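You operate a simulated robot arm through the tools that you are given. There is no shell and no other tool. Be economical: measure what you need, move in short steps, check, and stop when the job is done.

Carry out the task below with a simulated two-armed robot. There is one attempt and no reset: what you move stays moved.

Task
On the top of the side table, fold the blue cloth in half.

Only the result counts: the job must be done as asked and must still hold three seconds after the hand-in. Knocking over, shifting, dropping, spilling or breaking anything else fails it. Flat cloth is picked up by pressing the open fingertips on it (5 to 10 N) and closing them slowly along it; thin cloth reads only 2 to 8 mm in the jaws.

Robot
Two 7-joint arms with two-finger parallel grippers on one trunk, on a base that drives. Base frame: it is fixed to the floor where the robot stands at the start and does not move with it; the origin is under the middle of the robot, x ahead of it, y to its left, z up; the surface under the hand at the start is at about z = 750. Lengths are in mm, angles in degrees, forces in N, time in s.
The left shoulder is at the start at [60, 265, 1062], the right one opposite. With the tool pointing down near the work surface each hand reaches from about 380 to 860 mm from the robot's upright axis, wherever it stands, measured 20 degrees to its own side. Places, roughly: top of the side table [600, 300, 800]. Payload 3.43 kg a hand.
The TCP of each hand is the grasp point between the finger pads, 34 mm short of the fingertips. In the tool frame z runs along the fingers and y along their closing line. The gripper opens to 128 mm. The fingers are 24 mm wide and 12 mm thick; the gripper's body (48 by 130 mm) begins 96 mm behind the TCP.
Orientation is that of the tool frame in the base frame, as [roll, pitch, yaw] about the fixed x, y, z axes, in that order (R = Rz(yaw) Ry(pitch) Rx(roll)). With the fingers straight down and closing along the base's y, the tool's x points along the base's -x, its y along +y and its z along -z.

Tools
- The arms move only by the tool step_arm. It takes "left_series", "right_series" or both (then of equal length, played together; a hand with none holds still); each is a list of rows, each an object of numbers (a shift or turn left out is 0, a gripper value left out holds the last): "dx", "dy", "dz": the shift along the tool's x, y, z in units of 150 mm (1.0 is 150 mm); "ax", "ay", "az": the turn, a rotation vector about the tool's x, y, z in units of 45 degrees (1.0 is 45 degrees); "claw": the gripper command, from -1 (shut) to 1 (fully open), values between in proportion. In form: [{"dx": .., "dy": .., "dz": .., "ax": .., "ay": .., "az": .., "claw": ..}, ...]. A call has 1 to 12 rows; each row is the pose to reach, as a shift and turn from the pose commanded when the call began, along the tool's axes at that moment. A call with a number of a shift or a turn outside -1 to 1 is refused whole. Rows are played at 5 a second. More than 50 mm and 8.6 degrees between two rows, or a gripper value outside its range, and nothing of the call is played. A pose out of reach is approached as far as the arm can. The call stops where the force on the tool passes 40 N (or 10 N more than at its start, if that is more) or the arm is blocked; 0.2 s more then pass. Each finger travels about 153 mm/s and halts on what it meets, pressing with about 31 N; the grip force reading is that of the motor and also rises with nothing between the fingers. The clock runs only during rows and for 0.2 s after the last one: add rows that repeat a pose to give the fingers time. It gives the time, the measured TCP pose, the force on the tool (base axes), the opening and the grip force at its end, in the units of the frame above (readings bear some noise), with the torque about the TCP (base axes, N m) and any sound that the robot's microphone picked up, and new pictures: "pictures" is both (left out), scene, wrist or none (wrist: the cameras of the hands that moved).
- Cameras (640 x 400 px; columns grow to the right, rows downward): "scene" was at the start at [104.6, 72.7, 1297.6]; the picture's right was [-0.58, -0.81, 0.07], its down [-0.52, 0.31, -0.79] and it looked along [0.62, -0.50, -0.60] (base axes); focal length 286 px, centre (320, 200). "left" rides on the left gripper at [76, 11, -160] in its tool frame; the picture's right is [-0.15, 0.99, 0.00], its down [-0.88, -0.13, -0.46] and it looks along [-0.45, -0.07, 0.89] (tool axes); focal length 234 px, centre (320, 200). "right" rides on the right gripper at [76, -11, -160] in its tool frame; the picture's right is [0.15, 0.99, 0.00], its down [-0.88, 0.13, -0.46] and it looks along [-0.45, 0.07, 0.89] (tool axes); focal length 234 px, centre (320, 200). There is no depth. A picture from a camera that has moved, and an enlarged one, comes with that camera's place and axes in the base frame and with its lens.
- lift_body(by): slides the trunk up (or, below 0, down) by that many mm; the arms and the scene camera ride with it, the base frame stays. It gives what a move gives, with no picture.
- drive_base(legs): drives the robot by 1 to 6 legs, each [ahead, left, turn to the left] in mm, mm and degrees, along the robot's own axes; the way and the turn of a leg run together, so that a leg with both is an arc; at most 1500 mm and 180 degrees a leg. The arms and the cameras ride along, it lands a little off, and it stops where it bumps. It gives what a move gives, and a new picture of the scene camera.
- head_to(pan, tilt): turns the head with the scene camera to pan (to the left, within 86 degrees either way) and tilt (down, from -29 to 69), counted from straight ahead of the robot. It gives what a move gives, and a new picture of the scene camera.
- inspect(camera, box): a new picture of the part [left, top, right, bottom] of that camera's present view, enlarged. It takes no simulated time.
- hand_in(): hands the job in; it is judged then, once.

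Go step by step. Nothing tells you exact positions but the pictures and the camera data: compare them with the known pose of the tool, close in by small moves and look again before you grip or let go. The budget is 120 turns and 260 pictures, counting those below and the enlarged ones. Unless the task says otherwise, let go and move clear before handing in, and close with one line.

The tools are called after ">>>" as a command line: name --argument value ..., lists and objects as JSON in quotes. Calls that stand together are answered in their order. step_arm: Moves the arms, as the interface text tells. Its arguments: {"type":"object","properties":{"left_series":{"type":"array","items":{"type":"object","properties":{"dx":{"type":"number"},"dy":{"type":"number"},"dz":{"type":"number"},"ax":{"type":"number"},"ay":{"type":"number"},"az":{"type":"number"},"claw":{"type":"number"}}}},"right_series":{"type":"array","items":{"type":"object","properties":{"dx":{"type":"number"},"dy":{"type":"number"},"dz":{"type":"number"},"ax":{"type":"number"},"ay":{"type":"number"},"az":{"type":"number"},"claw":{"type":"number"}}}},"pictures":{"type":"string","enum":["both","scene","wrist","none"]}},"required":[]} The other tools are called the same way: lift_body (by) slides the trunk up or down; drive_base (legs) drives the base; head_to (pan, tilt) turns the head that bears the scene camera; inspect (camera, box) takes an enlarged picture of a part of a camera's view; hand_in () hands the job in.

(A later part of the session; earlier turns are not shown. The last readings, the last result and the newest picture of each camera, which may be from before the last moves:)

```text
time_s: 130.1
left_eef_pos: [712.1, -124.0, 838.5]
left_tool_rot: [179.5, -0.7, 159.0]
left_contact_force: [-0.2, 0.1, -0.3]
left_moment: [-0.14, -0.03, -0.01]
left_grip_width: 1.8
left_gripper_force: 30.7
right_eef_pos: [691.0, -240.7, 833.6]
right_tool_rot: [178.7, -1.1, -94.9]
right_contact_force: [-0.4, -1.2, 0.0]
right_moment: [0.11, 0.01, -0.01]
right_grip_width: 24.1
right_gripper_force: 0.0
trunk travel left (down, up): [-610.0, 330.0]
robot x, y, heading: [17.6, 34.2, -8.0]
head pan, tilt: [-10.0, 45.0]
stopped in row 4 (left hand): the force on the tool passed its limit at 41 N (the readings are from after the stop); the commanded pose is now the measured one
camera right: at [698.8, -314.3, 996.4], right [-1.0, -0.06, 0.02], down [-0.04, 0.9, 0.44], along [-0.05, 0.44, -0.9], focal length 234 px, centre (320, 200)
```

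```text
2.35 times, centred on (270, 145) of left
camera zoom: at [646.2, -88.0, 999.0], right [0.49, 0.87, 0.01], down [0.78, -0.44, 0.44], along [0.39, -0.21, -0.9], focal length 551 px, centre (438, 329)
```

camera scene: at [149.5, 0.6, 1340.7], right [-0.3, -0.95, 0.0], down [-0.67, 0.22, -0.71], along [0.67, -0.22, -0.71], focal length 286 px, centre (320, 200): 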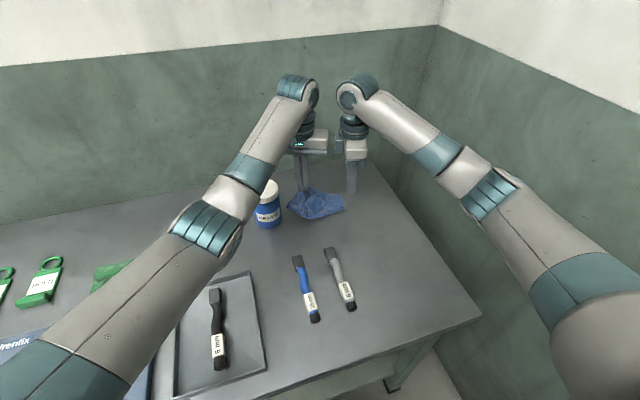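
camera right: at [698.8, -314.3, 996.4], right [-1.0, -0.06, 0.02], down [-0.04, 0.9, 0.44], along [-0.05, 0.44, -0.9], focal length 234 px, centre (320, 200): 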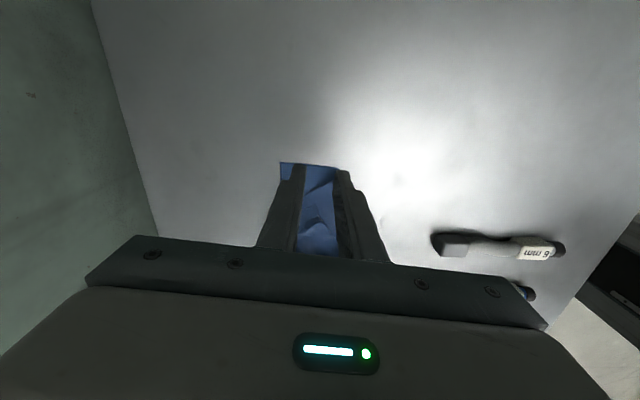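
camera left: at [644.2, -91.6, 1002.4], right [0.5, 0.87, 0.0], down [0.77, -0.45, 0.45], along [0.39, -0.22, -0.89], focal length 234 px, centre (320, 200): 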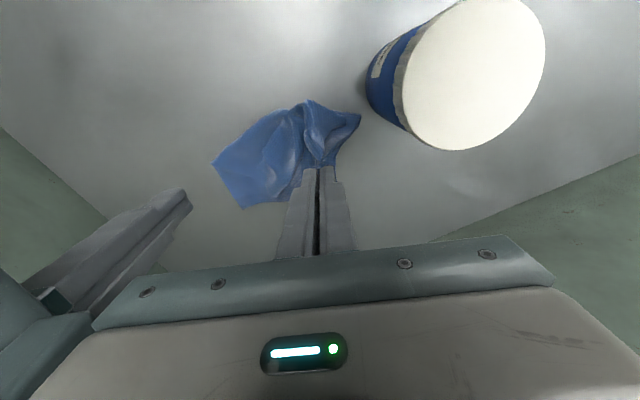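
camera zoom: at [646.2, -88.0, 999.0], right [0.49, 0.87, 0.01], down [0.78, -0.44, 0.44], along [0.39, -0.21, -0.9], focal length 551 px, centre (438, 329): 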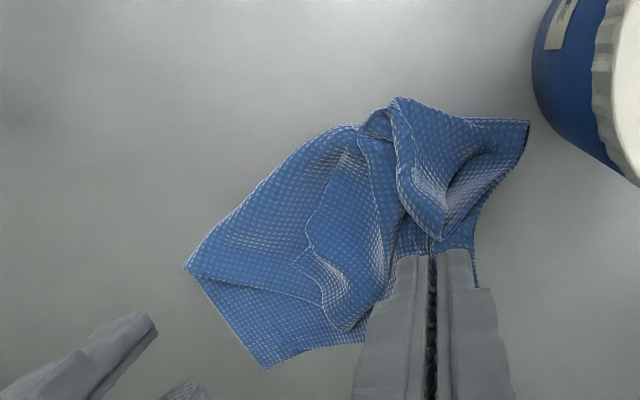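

The two wrists touched lightly, so they're too close for that. I back the right hand off and let the left lift corner A high so gravity uncurls the cloth.

>>> step_arm --right_series '[{"dz": -0.2, "dx": 0.1}, {"dz": -0.4, "dx": 0.3}, {"dz": -0.6, "dx": 0.5}, {"dz": -0.8, "dx": 0.6}, {"dz": -0.9, "dx": 0.6}]' --pictures "none"

>>> step_arm --left_series '[{"dz": -0.15}, {"dz": -0.3}, {"dz": -0.45}, {"dz": -0.6}, {"dz": -0.75}, {"dz": -0.9}, {"dz": -1.0}, {"dz": -1.0}]' --pictures "both"

>>> inspect --camera "scene" --box '[240, 100, 400, 240]'

```text
time_s: 131.2
left_eef_pos: [712.7, -124.0, 838.8]
left_tool_rot: [179.6, -0.6, 159.0]
left_contact_force: [0.5, 0.5, 0.0]
left_moment: [-0.02, -0.01, -0.01]
left_grip_width: 1.7
left_gripper_force: 30.9
right_eef_pos: [685.7, -328.7, 971.0]
right_tool_rot: [178.7, -1.0, -94.8]
right_contact_force: [-0.2, -0.6, 0.3]
right_moment: [0.0, -0.03, 0.01]
right_grip_width: 23.9
right_gripper_force: 0.0
trunk travel left (down, up): [-610.0, 330.0]
robot x, y, heading: [21.0, 35.8, -7.7]
head pan, tilt: [-10.0, 45.0]
```

```text
time_s: 133.1
left_eef_pos: [713.9, -126.2, 989.1]
left_tool_rot: [179.6, -0.6, 159.0]
left_contact_force: [-0.5, -0.8, 0.0]
left_moment: [0.0, 0.02, -0.04]
left_grip_width: 1.6
left_gripper_force: 31.3
right_eef_pos: [687.0, -329.0, 970.5]
right_tool_rot: [178.7, -1.0, -94.9]
right_contact_force: [-0.4, 0.0, 0.2]
right_moment: [-0.01, 0.0, -0.01]
right_grip_width: 24.2
right_gripper_force: 0.1
trunk travel left (down, up): [-610.0, 330.0]
robot x, y, heading: [19.2, 29.0, -7.8]
head pan, tilt: [-10.0, 45.0]
camera scene: at [149.3, 0.8, 1340.7], right [-0.3, -0.95, 0.0], down [-0.67, 0.22, -0.71], along [0.67, -0.22, -0.71], focal length 286 px, centre (320, 200)
camera left: at [647.6, -89.0, 1149.2], right [0.49, 0.87, 0.01], down [0.78, -0.44, 0.45], along [0.39, -0.21, -0.9], focal length 234 px, centre (320, 200)
```

scene: 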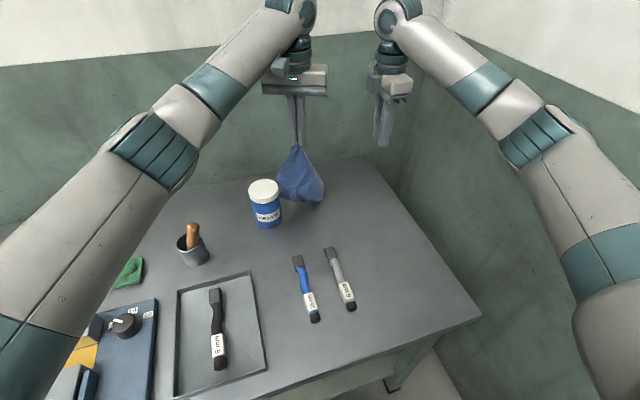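
left: 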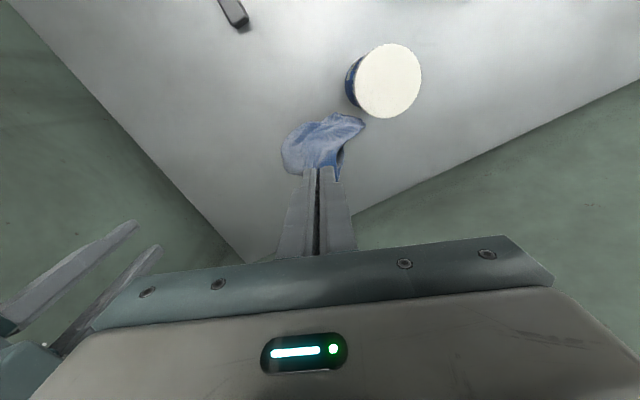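

```text
2.86 times, centred on (320, 170) of scene
camera zoom: at [149.3, 0.8, 1340.7], right [-0.3, -0.95, 0.0], down [-0.67, 0.22, -0.71], along [0.67, -0.22, -0.71], focal length 816 px, centre (320, 286)
```

zoom: 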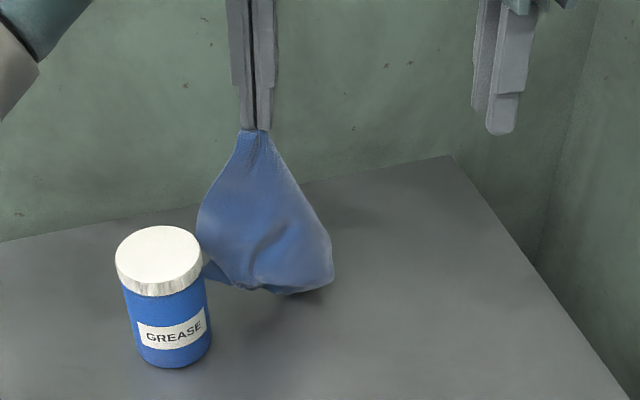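

Corner A hangs from the left hand, and corner B hangs at lower right of the sheet. I lift a little more so it hangs free, tilt the right hand so its fingers point toward the cloth from the right, and look.

>>> step_arm --left_series '[{"dz": -0.15}, {"dz": -0.3}, {"dz": -0.45}, {"dz": -0.55}, {"dz": -0.55}, {"dz": -0.55}]' --right_series '[{"ay": -0.18, "claw": -0.2}, {"ay": -0.36}, {"ay": -0.54}, {"ay": -0.72}, {"ay": -0.89}, {"ay": -0.89}]' --pictures "both"

>>> inspect --camera "scene" --box '[220, 90, 420, 240]'

```text
time_s: 134.4
left_eef_pos: [714.1, -126.6, 1072.1]
left_tool_rot: [179.6, -0.6, 159.0]
left_contact_force: [-0.5, 0.5, 0.2]
left_moment: [0.0, 0.0, 0.04]
left_grip_width: 1.8
left_gripper_force: 30.8
right_eef_pos: [685.8, -328.0, 971.5]
right_tool_rot: [178.5, 39.1, -96.0]
right_contact_force: [0.1, 0.2, 0.3]
right_moment: [0.0, -0.01, 0.0]
right_grip_width: 51.3
right_gripper_force: 0.1
trunk travel left (down, up): [-610.0, 330.0]
robot x, y, heading: [22.1, 33.9, -7.7]
head pan, tilt: [-10.0, 45.0]
camera scene: at [148.8, 1.1, 1340.8], right [-0.3, -0.95, 0.0], down [-0.67, 0.22, -0.71], along [0.67, -0.22, -0.71], focal length 286 px, centre (320, 200)
camera right: at [685.0, -487.1, 1047.9], right [-1.0, -0.03, -0.07], down [-0.08, 0.4, 0.91], along [0.0, 0.91, -0.4], focal length 234 px, centre (320, 200)
camera left: at [648.1, -90.3, 1232.6], right [0.49, 0.87, 0.01], down [0.78, -0.44, 0.45], along [0.39, -0.21, -0.9], focal length 234 px, centre (320, 200)
```

scene: 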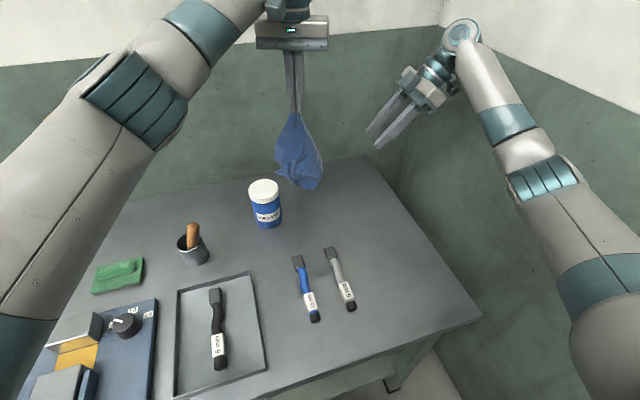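
right: 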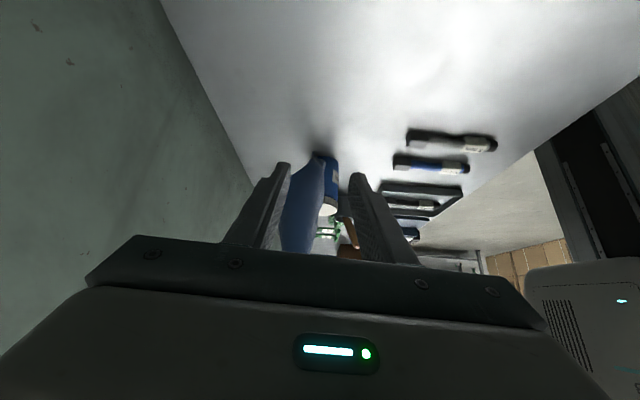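
left: 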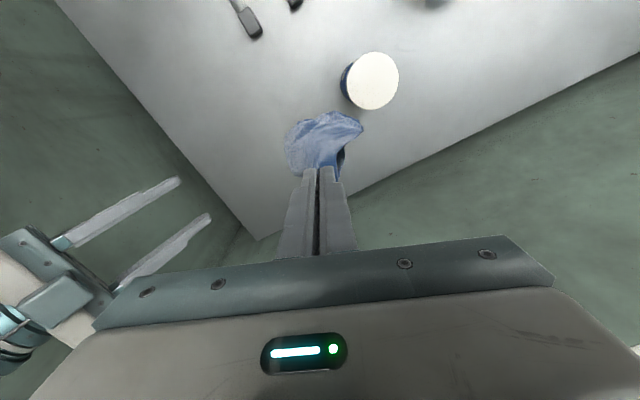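

```text
2.67 times, centred on (320, 165) of scene
camera zoom: at [148.8, 1.1, 1340.8], right [-0.3, -0.95, 0.0], down [-0.67, 0.22, -0.71], along [0.67, -0.22, -0.71], focal length 762 px, centre (320, 293)
```

zoom: 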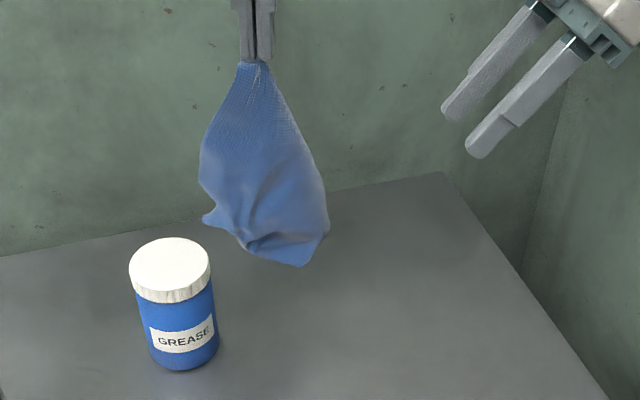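

The sheet hangs freely now, with A on top and B on the right at roughly [698,-177,877]. I bring the right hand's open fingers toward B, straddling the sheet.

>>> step_arm --right_series '[{"dx": -0.08, "dy": 0.0, "dz": 0.15, "claw": 0.0}, {"dx": -0.16, "dy": 0.01, "dz": 0.3, "claw": 0.1}, {"dx": -0.25, "dy": 0.015, "dz": 0.45}, {"dx": -0.33, "dy": 0.02, "dz": 0.6}, {"dx": -0.38, "dy": 0.02, "dz": 0.7}, {"dx": -0.38, "dy": 0.02, "dz": 0.7}]' --pictures "both"

>>> inspect --camera "scene" --box '[240, 90, 400, 210]'

>>> inspect --camera "right" --box '[220, 100, 420, 260]'

```text
time_s: 135.8
left_eef_pos: [714.7, -126.6, 1071.8]
left_tool_rot: [179.5, -0.6, 158.9]
left_contact_force: [0.4, 0.4, -0.4]
left_moment: [-0.02, -0.05, 0.02]
left_grip_width: 1.9
left_gripper_force: 31.1
right_eef_pos: [690.8, -218.5, 926.2]
right_tool_rot: [178.3, 39.1, -95.9]
right_contact_force: [-0.2, -0.1, -0.7]
right_moment: [0.03, 0.01, -0.01]
right_grip_width: 70.4
right_gripper_force: 0.0
trunk travel left (down, up): [-610.0, 330.0]
robot x, y, heading: [20.2, 31.6, -7.9]
head pan, tilt: [-10.0, 45.0]
camera scene: at [149.0, 0.6, 1340.8], right [-0.3, -0.95, 0.0], down [-0.67, 0.22, -0.71], along [0.67, -0.22, -0.71], focal length 286 px, centre (320, 200)
camera right: at [690.5, -377.7, 1003.6], right [-1.0, -0.03, -0.07], down [-0.08, 0.4, 0.91], along [0.0, 0.91, -0.41], focal length 234 px, centre (320, 200)
```

scene: 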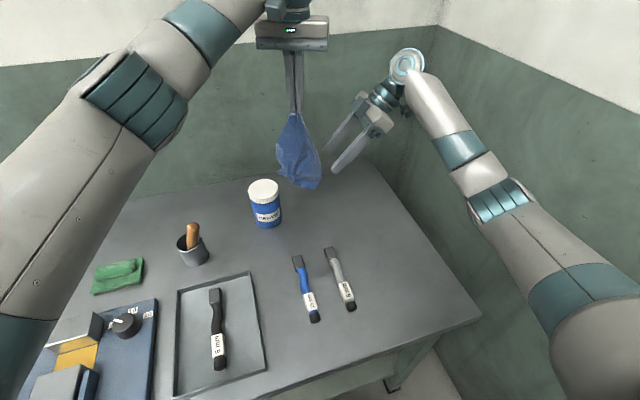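
right: 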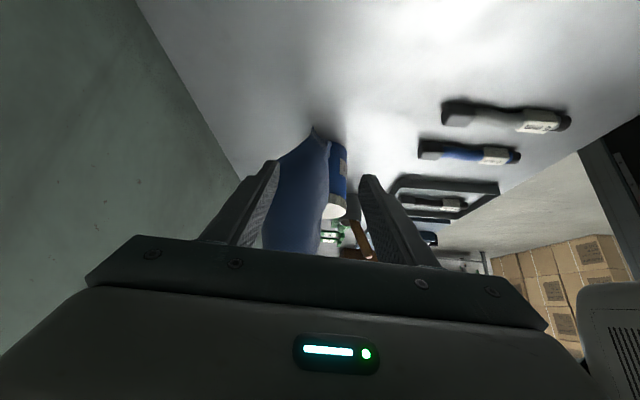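

```text
3.33 times, centred on (320, 150) of scene
camera zoom: at [149.0, 0.6, 1340.8], right [-0.3, -0.95, 0.0], down [-0.67, 0.22, -0.71], along [0.67, -0.22, -0.71], focal length 952 px, centre (320, 367)
```

zoom: 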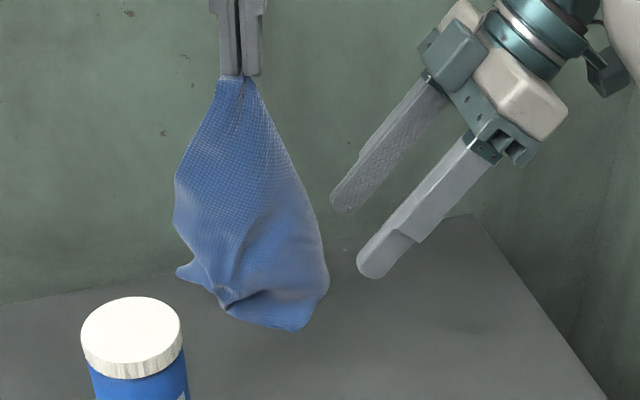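

```text
2.50 times, centred on (320, 180) of right
camera zoom: at [690.5, -377.7, 1003.6], right [-1.0, -0.03, -0.07], down [-0.08, 0.4, 0.91], along [0.0, 0.91, -0.41], focal length 585 px, centre (320, 250)
```

zoom: 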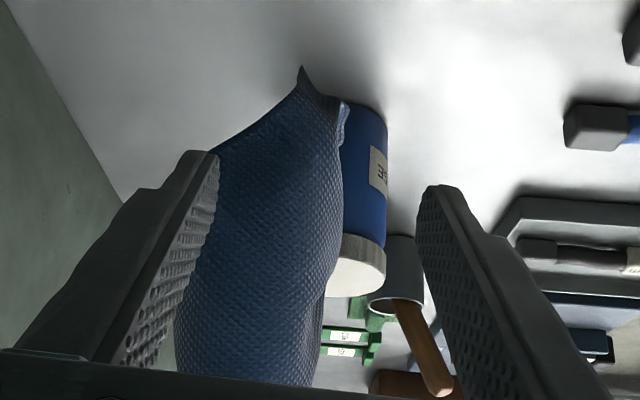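

Corner B turns out to be on the far side of the hanging sheet, about [738,-165,867]. I turn the left wrist so that edge A–B comes around to face the right hand.

>>> step_arm --left_series '[{"az": 0.15}, {"az": 0.3}, {"az": 0.45}, {"az": 0.6}, {"az": 0.75}, {"az": 0.9}, {"az": 1.0}, {"az": 1.0}]' --right_series '[{"dz": -0.1}, {"dz": -0.2}, {"dz": -0.2}, {"dz": -0.2}, {"dz": -0.2}, {"dz": -0.2}, {"dz": -0.2}, {"dz": -0.2}]' --pictures "none"

>>> step_arm --left_series '[{"az": 0.12}, {"az": 0.24}, {"az": 0.36}, {"az": 0.36}, {"az": 0.36}, {"az": 0.36}]' --pictures "scene"

>>> inspect --camera "scene" --box '[240, 90, 400, 210]'

>>> inspect --camera "right" --box '[220, 100, 420, 260]'

```text
time_s: 137.7
left_eef_pos: [712.7, -126.5, 1071.0]
left_tool_rot: [-180.0, -0.7, 114.0]
left_contact_force: [0.5, -0.4, -0.5]
left_moment: [0.0, 0.03, -0.01]
left_grip_width: 1.8
left_gripper_force: 31.1
right_eef_pos: [690.4, -237.4, 950.1]
right_tool_rot: [178.4, 39.1, -96.1]
right_contact_force: [0.0, -0.1, -0.5]
right_moment: [0.04, 0.01, 0.0]
right_grip_width: 70.6
right_gripper_force: 0.1
trunk travel left (down, up): [-610.0, 330.0]
robot x, y, heading: [21.0, 31.1, -7.8]
head pan, tilt: [-10.0, 45.0]
```

```text
time_s: 139.1
left_eef_pos: [714.1, -126.6, 1071.2]
left_tool_rot: [-179.6, -0.8, 97.8]
left_contact_force: [-0.4, 0.3, 0.7]
left_moment: [0.02, -0.02, 0.01]
left_grip_width: 1.7
left_gripper_force: 30.8
right_eef_pos: [690.5, -237.1, 948.9]
right_tool_rot: [178.4, 39.1, -96.0]
right_contact_force: [-0.9, 0.1, -0.5]
right_moment: [-0.02, 0.03, -0.01]
right_grip_width: 70.6
right_gripper_force: 0.0
trunk travel left (down, up): [-610.0, 330.0]
robot x, y, heading: [24.8, 35.1, -7.8]
head pan, tilt: [-10.0, 45.0]
camera scene: at [149.1, 0.7, 1340.8], right [-0.3, -0.95, 0.0], down [-0.67, 0.22, -0.71], along [0.67, -0.22, -0.71], focal length 286 px, centre (320, 200)
```

scene: 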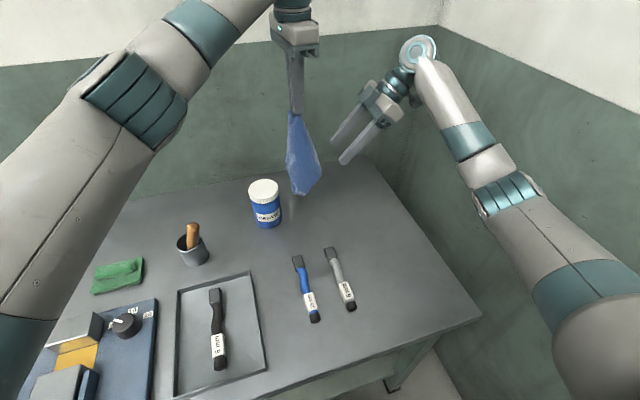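

```text
3.33 times, centred on (320, 150) of scene
camera zoom: at [149.1, 0.7, 1340.8], right [-0.3, -0.95, 0.0], down [-0.67, 0.22, -0.71], along [0.67, -0.22, -0.71], focal length 952 px, centre (320, 367)
```

zoom: 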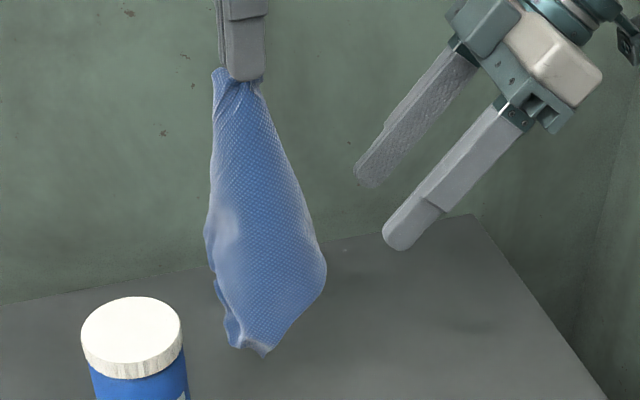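

```text
2.50 times, centred on (320, 180) of right
camera zoom: at [689.2, -396.1, 1026.2], right [-1.0, -0.03, -0.07], down [-0.08, 0.4, 0.91], along [0.0, 0.91, -0.41], focal length 585 px, centre (320, 250)
```

zoom: 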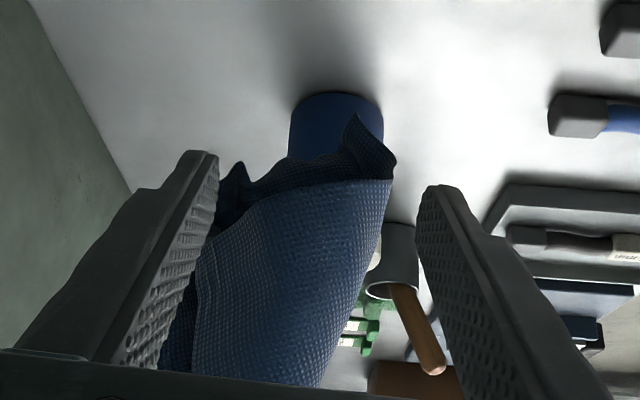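

Now edge A–B faces me: B is at about [661,-171,892] and the sheet extends away from it. I turn the right hand to point along the sheet and bring it in front of B.

>>> step_arm --right_series '[{"dx": -0.045, "dy": 0.06, "ax": 0.096, "az": 0.119, "claw": -0.2}, {"dx": -0.09, "dy": 0.12, "ax": 0.19, "az": 0.237}, {"dx": -0.136, "dy": 0.18, "ax": 0.287, "az": 0.356}, {"dx": -0.18, "dy": 0.24, "ax": 0.383, "az": 0.474}, {"dx": -0.227, "dy": 0.3, "ax": 0.479, "az": 0.593}, {"dx": -0.273, "dy": 0.36, "ax": 0.574, "az": 0.711}, {"dx": -0.318, "dy": 0.416, "dz": 0.017, "ax": 0.67, "az": 0.83}, {"dx": -0.318, "dy": 0.416, "dz": 0.017, "ax": 0.67, "az": 0.83}]' --pictures "both"

>>> inspect --camera "right" --box '[200, 80, 440, 260]'

>>> inspect --camera "scene" --box '[240, 90, 400, 210]'

```text
time_s: 140.8
left_eef_pos: [714.2, -127.4, 1072.3]
left_tool_rot: [-179.7, -0.8, 97.8]
left_contact_force: [-0.6, 0.4, -0.5]
left_moment: [0.06, 0.0, 0.03]
left_grip_width: 1.6
left_gripper_force: 30.7
right_eef_pos: [632.6, -191.9, 979.0]
right_tool_rot: [178.9, 38.0, -143.8]
right_contact_force: [0.5, -0.8, 0.3]
right_moment: [0.01, -0.03, -0.02]
right_grip_width: 51.1
right_gripper_force: 0.1
trunk travel left (down, up): [-610.0, 330.0]
robot x, y, heading: [22.7, 32.1, -7.6]
head pan, tilt: [-10.0, 45.0]
camera scene: at [149.3, 0.4, 1340.7], right [-0.3, -0.95, 0.0], down [-0.67, 0.22, -0.71], along [0.67, -0.22, -0.71], focal length 286 px, centre (320, 200)
camera right: at [513.7, -296.8, 1059.0], right [-0.69, 0.72, -0.07], down [0.26, 0.34, 0.9], along [0.68, 0.6, -0.42], focal length 234 px, centre (320, 200)
```

scene: 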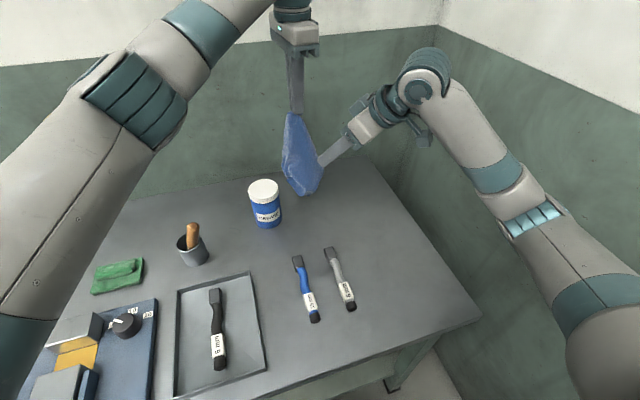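
right: 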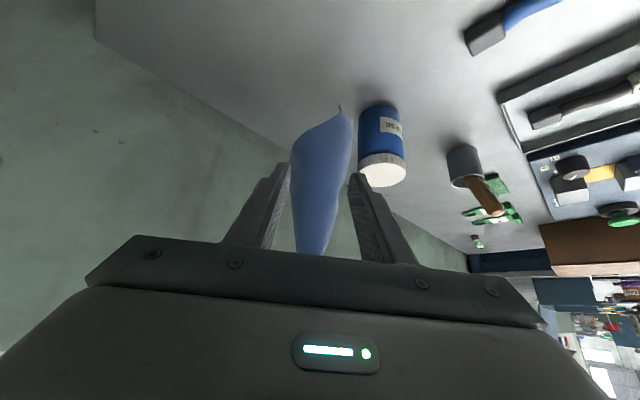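

```text
2.22 times, centred on (320, 170) of right
camera zoom: at [513.7, -296.8, 1059.0], right [-0.69, 0.72, -0.07], down [0.26, 0.34, 0.9], along [0.68, 0.6, -0.42], focal length 520 px, centre (320, 267)
```

zoom: 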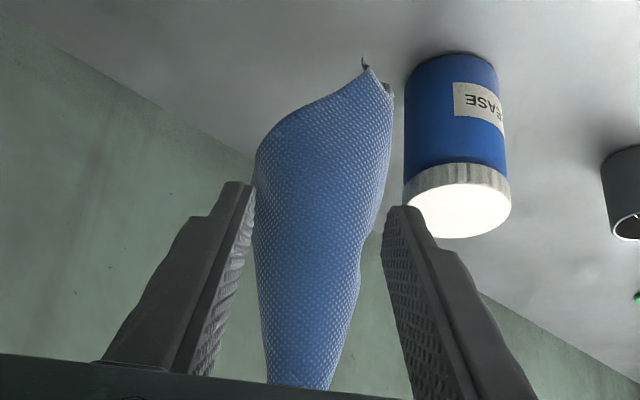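

```text
3.33 times, centred on (320, 150) of scene
camera zoom: at [149.3, 0.4, 1340.7], right [-0.3, -0.95, 0.0], down [-0.67, 0.22, -0.71], along [0.67, -0.22, -0.71], focal length 952 px, centre (320, 367)
```

zoom: 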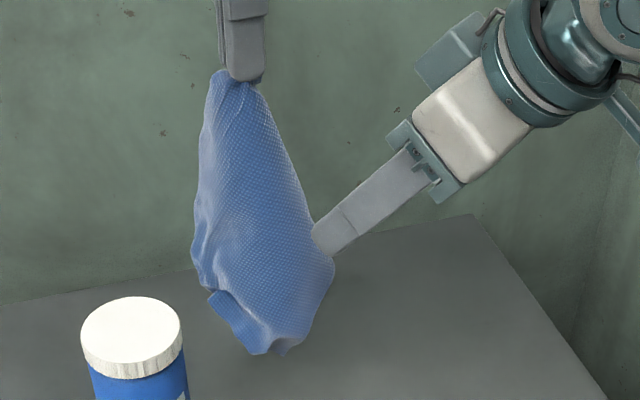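

The sheet is still swinging. I wait a moment for it to settle and look again from both cameras.

>>> step_arm --right_series '[{"dz": 0.0}, {"dz": 0.0}, {"dz": 0.0}, {"dz": 0.0}, {"dz": 0.0}, {"dz": 0.0}, {"dz": 0.0}, {"dz": 0.0}, {"dz": 0.0}, {"dz": 0.0}]' --pictures "none"

>>> inspect --camera "right" --box '[220, 80, 420, 240]'

>>> inspect --camera "scene" --box '[260, 100, 360, 200]'

>>> inspect --camera "left" --box '[240, 60, 420, 200]'

```text
time_s: 143.1
left_eef_pos: [713.7, -126.5, 1071.1]
left_tool_rot: [-179.7, -0.7, 97.7]
left_contact_force: [0.1, 0.2, -0.3]
left_moment: [-0.02, 0.03, -0.01]
left_grip_width: 1.9
left_gripper_force: 30.7
right_eef_pos: [632.6, -192.1, 979.6]
right_tool_rot: [178.9, 38.2, -143.7]
right_contact_force: [-0.7, -0.9, 0.3]
right_moment: [0.0, 0.02, 0.0]
right_grip_width: 51.0
right_gripper_force: 0.0
trunk travel left (down, up): [-610.0, 330.0]
robot x, y, heading: [20.2, 33.0, -7.7]
head pan, tilt: [-10.0, 45.0]
```

```text
2.50 times, centred on (320, 160) of right
camera zoom: at [513.9, -296.7, 1059.1], right [-0.69, 0.72, -0.07], down [0.26, 0.34, 0.9], along [0.68, 0.6, -0.42], focal length 585 px, centre (320, 300)
```

zoom: 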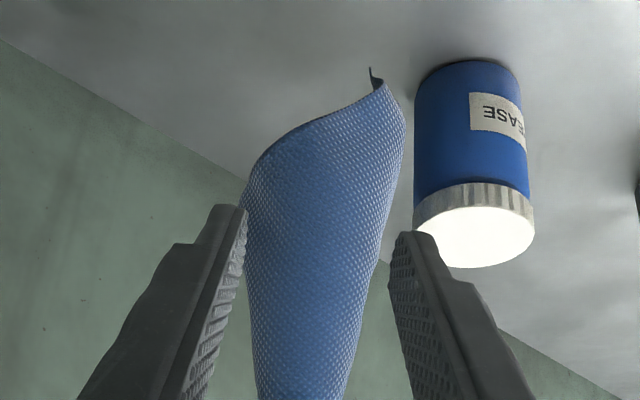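

```text
4.00 times, centred on (310, 150) of scene
camera zoom: at [149.1, 0.7, 1340.8], right [-0.3, -0.95, 0.0], down [-0.67, 0.22, -0.71], along [0.67, -0.22, -0.71], focal length 1143 px, centre (360, 400)
```

zoom: 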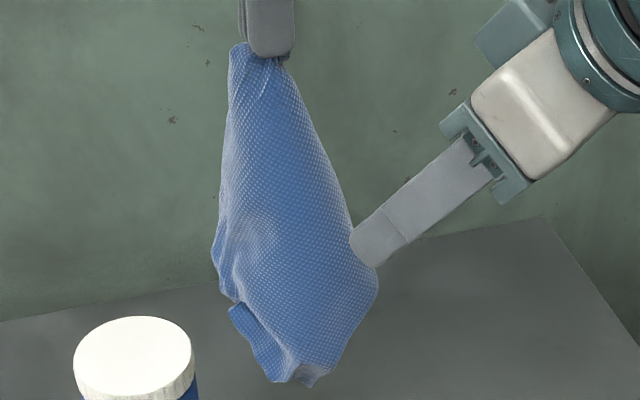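

```text
2.86 times, centred on (330, 130) of left
camera zoom: at [715.3, -51.5, 1231.9], right [1.0, -0.01, -0.01], down [-0.01, -0.9, 0.44], along [-0.01, -0.44, -0.9], focal length 669 px, centre (291, 400)
```

zoom: 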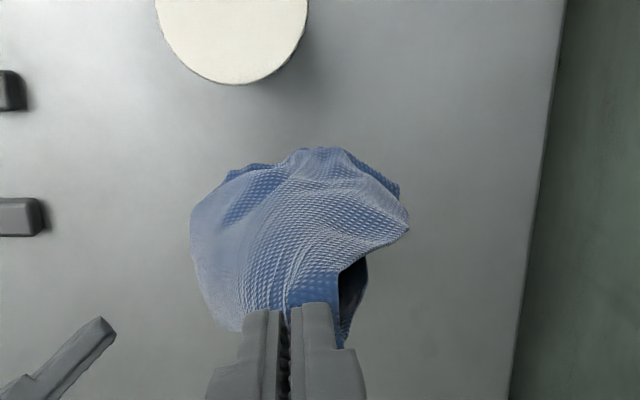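

In the air the lower tip is the clearest target: it is 218 mm from A along a straight hanging edge, so it is corner D at about [669,-133,824]. If the right hand takes D, the two hands can stretch the 215 mm edge A–D with plenty of spacing. I approach the tip.

>>> step_arm --right_series '[{"dx": 0.09, "dy": 0.05, "dz": 0.16}, {"dx": 0.18, "dy": 0.1, "dz": 0.32}, {"dx": 0.28, "dy": 0.14, "dz": 0.48}, {"dx": 0.365, "dy": 0.172, "dz": 0.637}, {"dx": 0.34, "dy": 0.172, "dz": 0.72}, {"dx": 0.34, "dy": 0.172, "dz": 0.72}, {"dx": 0.34, "dy": 0.172, "dz": 0.72}]' --pictures "none"

>>> inspect --camera "right" --box '[220, 90, 420, 250]'

>>> inspect --camera "scene" --box '[260, 110, 360, 210]'

```text
time_s: 144.7
left_eef_pos: [714.4, -126.9, 1072.0]
left_tool_rot: [-179.7, -0.7, 97.8]
left_contact_force: [0.4, -0.5, -0.3]
left_moment: [-0.03, -0.01, 0.03]
left_grip_width: 1.8
left_gripper_force: 31.3
right_eef_pos: [638.6, -154.7, 862.1]
right_tool_rot: [178.7, 38.2, -143.8]
right_contact_force: [-0.2, 0.4, 0.3]
right_moment: [-0.03, 0.03, -0.01]
right_grip_width: 51.2
right_gripper_force: 0.0
trunk travel left (down, up): [-610.0, 330.0]
robot x, y, heading: [22.4, 32.0, -7.7]
head pan, tilt: [-10.0, 45.0]
```

```text
2.50 times, centred on (320, 170) of right
camera zoom: at [518.9, -259.6, 941.1], right [-0.69, 0.72, -0.07], down [0.26, 0.34, 0.9], along [0.68, 0.6, -0.42], focal length 585 px, centre (320, 275)
```

zoom: 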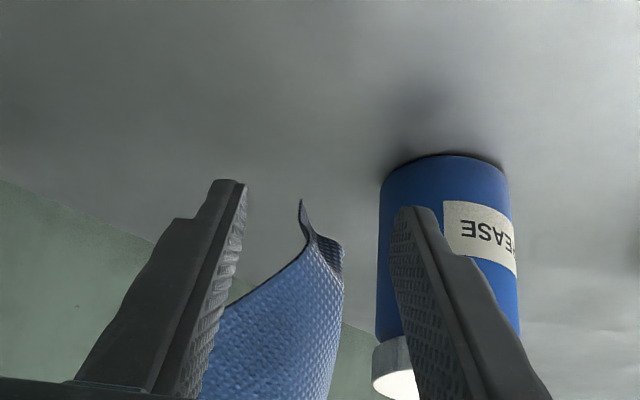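

```text
4.00 times, centred on (310, 160) of scene
camera zoom: at [149.2, 0.9, 1340.7], right [-0.3, -0.95, 0.0], down [-0.67, 0.22, -0.71], along [0.67, -0.22, -0.71], focal length 1143 px, centre (360, 360)
```

zoom: 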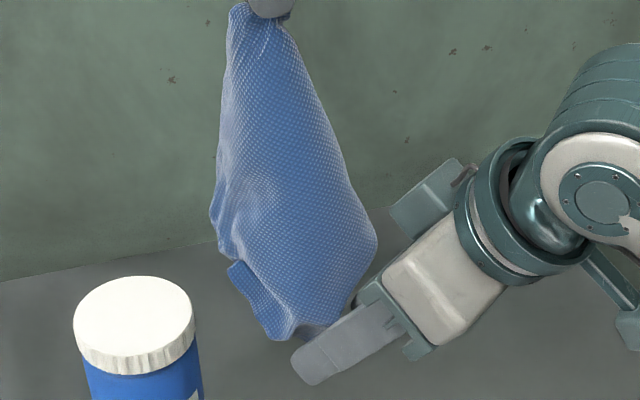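

The tip is between the open fingers. I move in the last 35 mm and close on it.

>>> step_arm --right_series '[{"dx": -0.03, "dy": -0.02, "dz": 0.08}, {"dx": -0.06, "dy": -0.04, "dz": 0.16}, {"dx": -0.087, "dy": -0.05, "dz": 0.227}, {"dx": -0.087, "dy": -0.05, "dz": 0.227, "claw": -0.4}, {"dx": -0.087, "dy": -0.05, "dz": 0.227, "claw": -0.6}, {"dx": -0.087, "dy": -0.05, "dz": 0.227, "claw": -0.8}, {"dx": -0.087, "dy": -0.05, "dz": 0.227, "claw": -1.0}, {"dx": -0.087, "dy": -0.05, "dz": 0.227, "claw": -1.0}, {"dx": -0.087, "dy": -0.05, "dz": 0.227, "claw": -1.0}]' --pictures "none"

>>> inspect --camera "right" --box '[220, 90, 420, 250]'

>>> inspect --camera "scene" --box '[260, 110, 360, 210]'

```text
time_s: 146.7
left_eef_pos: [713.9, -126.0, 1071.9]
left_tool_rot: [-179.8, -0.8, 97.8]
left_contact_force: [-0.5, -0.5, 0.1]
left_moment: [-0.02, 0.0, 0.01]
left_grip_width: 1.7
left_gripper_force: 31.3
right_eef_pos: [666.7, -140.8, 842.8]
right_tool_rot: [178.7, 38.0, -143.6]
right_contact_force: [-0.3, -0.2, -0.6]
right_moment: [0.01, 0.01, -0.01]
right_grip_width: 2.2
right_gripper_force: 31.2
trunk travel left (down, up): [-610.0, 330.0]
robot x, y, heading: [19.8, 31.6, -7.8]
head pan, tilt: [-10.0, 45.0]
```

```text
2.50 times, centred on (320, 170) of right
camera zoom: at [547.9, -245.8, 922.7], right [-0.69, 0.72, -0.07], down [0.26, 0.34, 0.9], along [0.68, 0.6, -0.42], focal length 585 px, centre (320, 275)
```

zoom: 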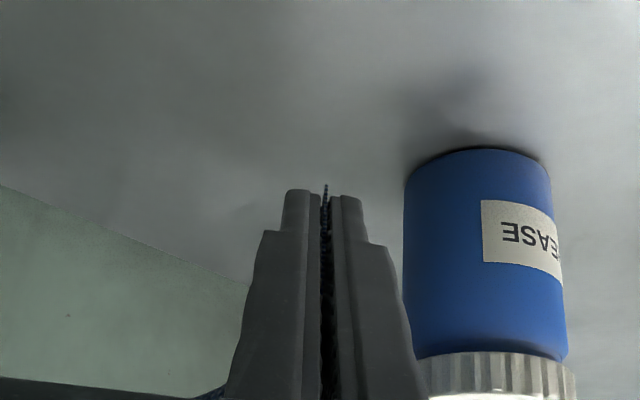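

```text
4.00 times, centred on (310, 160) of scene
camera zoom: at [149.1, 0.7, 1340.8], right [-0.3, -0.95, 0.0], down [-0.67, 0.22, -0.71], along [0.67, -0.22, -0.71], focal length 1143 px, centre (360, 360)
```

zoom: 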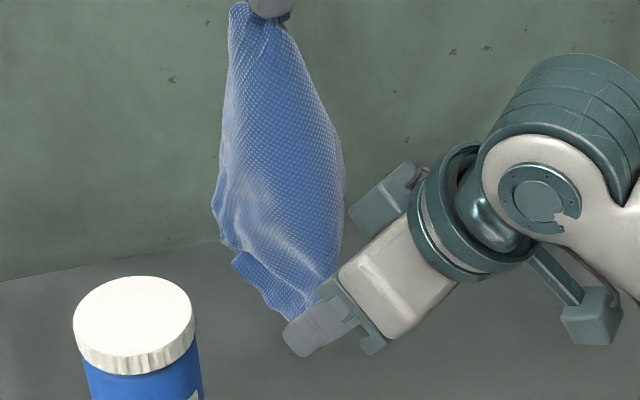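

The right jaws hold cloth (2.2 mm). I move the right hand up and to the right to stretch the edge between the two hands.

>>> step_arm --right_series '[{"dx": -0.025, "dy": -0.09, "dz": -0.126}, {"dx": -0.05, "dy": -0.18, "dz": -0.25}, {"dx": -0.075, "dy": -0.265, "dz": -0.378}, {"dx": -0.1, "dy": -0.35, "dz": -0.5}, {"dx": -0.125, "dy": -0.44, "dz": -0.63}, {"dx": -0.15, "dy": -0.53, "dz": -0.755}]' --pictures "none"

>>> step_arm --right_series '[{"dx": -0.029, "dy": -0.09, "dz": -0.123}, {"dx": -0.058, "dy": -0.18, "dz": -0.246}, {"dx": -0.087, "dy": -0.267, "dz": -0.37}, {"dx": -0.115, "dy": -0.356, "dz": -0.49}, {"dx": -0.144, "dy": -0.445, "dz": -0.614}, {"dx": -0.165, "dy": -0.51, "dz": -0.7}, {"dx": -0.165, "dy": -0.51, "dz": -0.7}]' --pictures "both"

>>> inspect --camera "scene" --box '[240, 60, 440, 220]'

```text
time_s: 148.1
left_eef_pos: [713.7, -127.8, 1072.3]
left_tool_rot: [-179.8, -0.8, 97.8]
left_contact_force: [0.5, -0.3, 0.2]
left_moment: [-0.01, -0.04, 0.02]
left_grip_width: 1.6
left_gripper_force: 30.6
right_eef_pos: [675.4, -236.4, 945.5]
right_tool_rot: [178.8, 38.1, -143.7]
right_contact_force: [-0.6, -0.2, 0.2]
right_moment: [0.02, 0.0, -0.01]
right_grip_width: 2.0
right_gripper_force: 31.4
trunk travel left (down, up): [-610.0, 330.0]
robot x, y, heading: [20.6, 34.8, -7.6]
head pan, tilt: [-10.0, 45.0]
```

```text
time_s: 149.7
left_eef_pos: [714.5, -126.3, 1072.8]
left_tool_rot: [-179.7, -0.6, 97.8]
left_contact_force: [-0.5, -6.4, 1.0]
left_moment: [-0.29, 0.06, 0.06]
left_grip_width: 1.7
left_gripper_force: 30.6
right_eef_pos: [684.6, -327.0, 1042.1]
right_tool_rot: [178.7, 38.1, -143.8]
right_contact_force: [1.6, 6.9, -1.2]
right_moment: [-0.24, 0.03, -0.02]
right_grip_width: 2.0
right_gripper_force: 30.7
trunk travel left (down, up): [-610.0, 330.0]
robot x, y, heading: [22.6, 33.3, -8.0]
head pan, tilt: [-10.0, 45.0]
camera scene: at [149.2, 0.7, 1340.7], right [-0.3, -0.95, 0.0], down [-0.67, 0.22, -0.71], along [0.67, -0.22, -0.71], focal length 286 px, centre (320, 200)
camera right: at [565.5, -431.8, 1122.5], right [-0.69, 0.72, -0.07], down [0.26, 0.34, 0.9], along [0.68, 0.6, -0.42], focal length 234 px, centre (320, 200)
```

scene: 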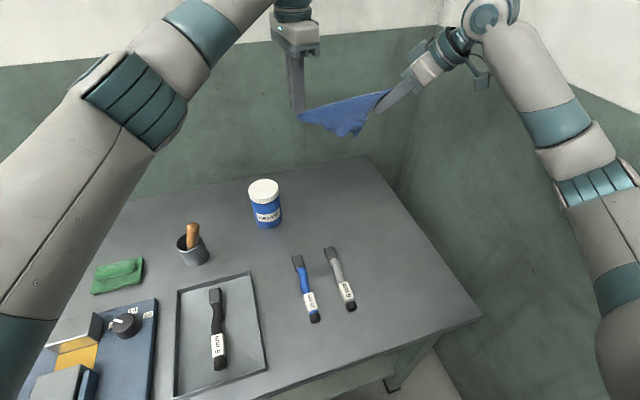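
right: 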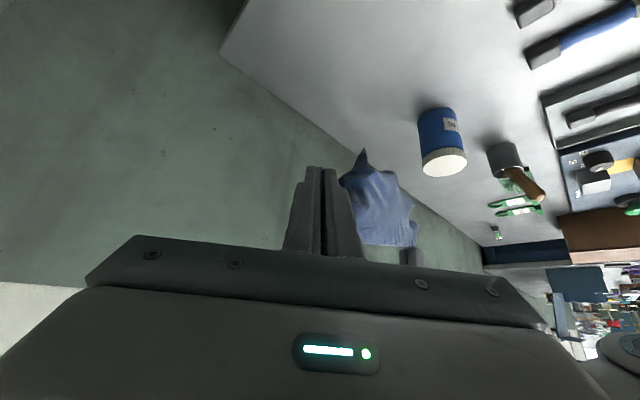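

```text
2.50 times, centred on (340, 140) of scene
camera zoom: at [149.2, 0.7, 1340.7], right [-0.3, -0.95, 0.0], down [-0.67, 0.22, -0.71], along [0.67, -0.22, -0.71], focal length 714 px, centre (270, 350)
```

zoom: 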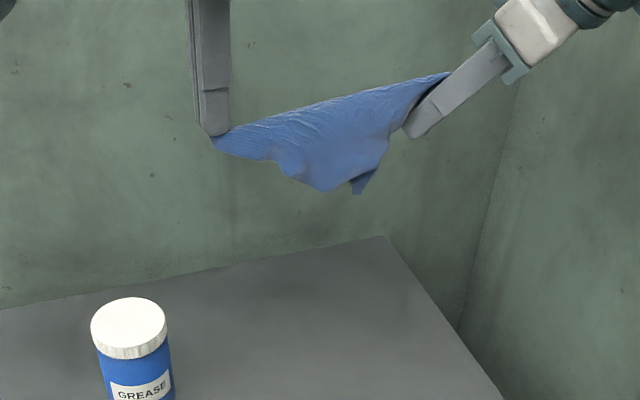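

The edge A–D is stretched taut (about 7 N), but the cloth is twisted about 160° at the left grip, so the curtain is gathered. I slacken a bit and turn the left wrist to untwist it.

>>> step_arm --left_series '[{"az": -0.16}, {"az": -0.32}, {"az": -0.48}, {"az": -0.64}, {"az": -0.8}, {"az": -0.95}, {"az": -1.0}]' --right_series '[{"dy": 0.05}, {"dy": 0.09}, {"dy": 0.09}, {"dy": 0.09}, {"dy": 0.09}, {"dy": 0.09}, {"dy": 0.09}]' --pictures "none"

>>> step_arm --left_series '[{"az": -0.16}, {"az": -0.32}, {"az": -0.48}, {"az": -0.64}, {"az": -0.8}, {"az": -0.95}, {"az": -1.0}]' --pictures "none"

>>> step_arm --left_series '[{"az": -0.16}, {"az": -0.32}, {"az": -0.48}, {"az": -0.64}, {"az": -0.8}, {"az": -0.95}, {"az": -1.0}]' --pictures "scene"

>>> inspect --camera "scene" --box '[240, 60, 440, 220]'

```text
time_s: 151.2
left_eef_pos: [712.9, -126.7, 1072.0]
left_tool_rot: [179.7, -0.7, 142.9]
left_contact_force: [-0.2, -3.5, 0.0]
left_moment: [-0.17, 0.03, -0.02]
left_grip_width: 1.7
left_gripper_force: 30.9
right_eef_pos: [677.0, -316.8, 1041.9]
right_tool_rot: [178.8, 38.1, -143.8]
right_contact_force: [1.0, 4.0, -0.1]
right_moment: [-0.12, 0.0, -0.01]
right_grip_width: 2.1
right_gripper_force: 30.8
trunk travel left (down, up): [-610.0, 330.0]
robot x, y, heading: [26.1, 34.0, -8.0]
head pan, tilt: [-10.0, 45.0]
```

```text
time_s: 152.8
left_eef_pos: [713.5, -127.1, 1071.8]
left_tool_rot: [179.3, -0.4, -172.1]
left_contact_force: [-1.8, -4.8, 1.0]
left_moment: [-0.21, -0.01, -0.01]
left_grip_width: 1.6
left_gripper_force: 31.5
right_eef_pos: [675.8, -316.2, 1041.6]
right_tool_rot: [178.8, 38.2, -143.6]
right_contact_force: [1.8, 5.2, -0.4]
right_moment: [-0.2, 0.06, 0.02]
right_grip_width: 2.0
right_gripper_force: 31.1
trunk travel left (down, up): [-610.0, 330.0]
robot x, y, heading: [24.9, 34.2, -7.8]
head pan, tilt: [-10.0, 45.0]
```

```text
time_s: 154.4
left_eef_pos: [714.0, -126.0, 1071.1]
left_tool_rot: [179.2, 0.3, -127.1]
left_contact_force: [-2.0, -7.2, 0.7]
left_moment: [-0.26, 0.05, -0.12]
left_grip_width: 1.5
left_gripper_force: 31.1
right_eef_pos: [676.6, -316.6, 1041.5]
right_tool_rot: [178.8, 38.2, -143.7]
right_contact_force: [2.3, 7.4, -0.9]
right_moment: [-0.27, 0.05, -0.02]
right_grip_width: 2.1
right_gripper_force: 31.1
trunk travel left (down, up): [-610.0, 330.0]
robot x, y, heading: [21.1, 33.7, -8.1]
head pan, tilt: [-10.0, 45.0]
camera scene: at [149.1, 0.7, 1340.8], right [-0.3, -0.95, 0.0], down [-0.67, 0.22, -0.71], along [0.67, -0.22, -0.71], focal length 286 px, centre (320, 200)
```

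scene: 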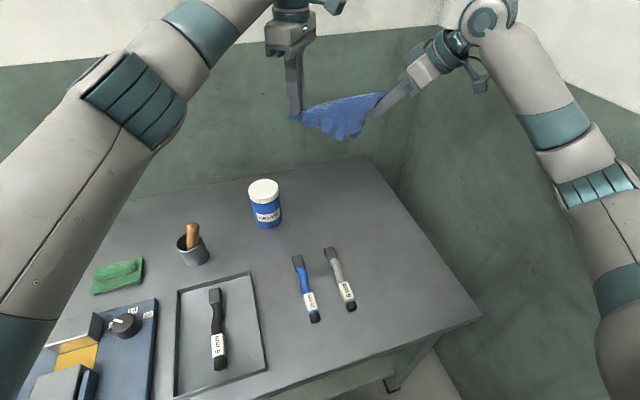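

```text
2.50 times, centred on (340, 140) of scene
camera zoom: at [149.1, 0.7, 1340.8], right [-0.3, -0.95, 0.0], down [-0.67, 0.22, -0.71], along [0.67, -0.22, -0.71], focal length 714 px, centre (270, 350)
```

zoom: 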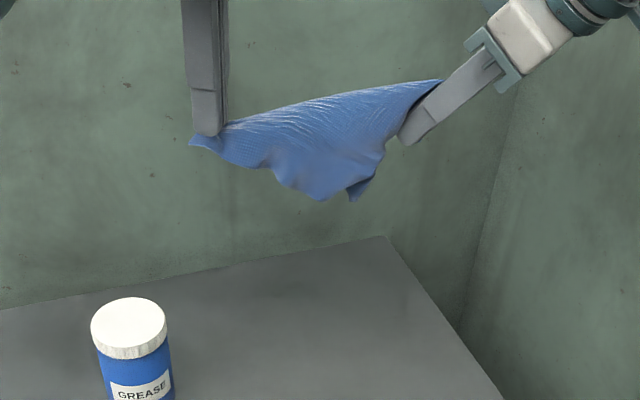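

I look from both wrist cameras at how the sheet hangs now.

>>> inspect --camera "left" --box '[200, 40, 520, 240]'

>>> inspect --camera "right" --box '[280, 120, 460, 270]'

```text
2.00 times, centred on (360, 140) of left
camera zoom: at [660.2, -181.1, 1230.5], right [-0.7, 0.71, 0.01], down [0.64, 0.62, 0.46], along [0.32, 0.33, -0.89], focal length 468 px, centre (240, 320)
```

zoom: 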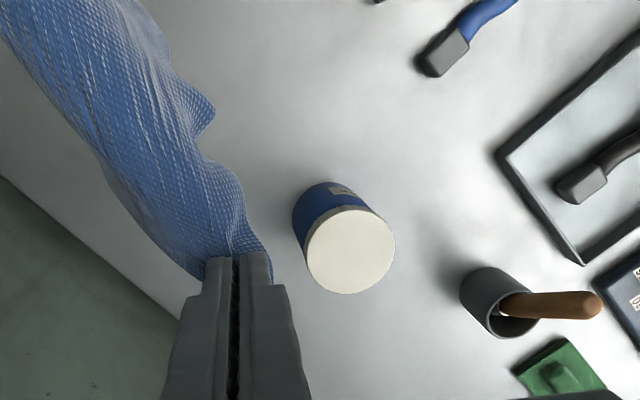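

```text
2.67 times, centred on (370, 195) of right
camera zoom: at [557.2, -421.3, 1121.6], right [-0.69, 0.72, -0.07], down [0.26, 0.34, 0.9], along [0.68, 0.6, -0.42], focal length 624 px, centre (187, 213)
```

zoom: 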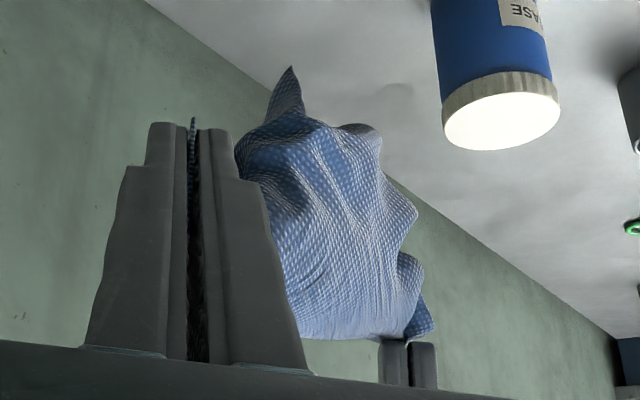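

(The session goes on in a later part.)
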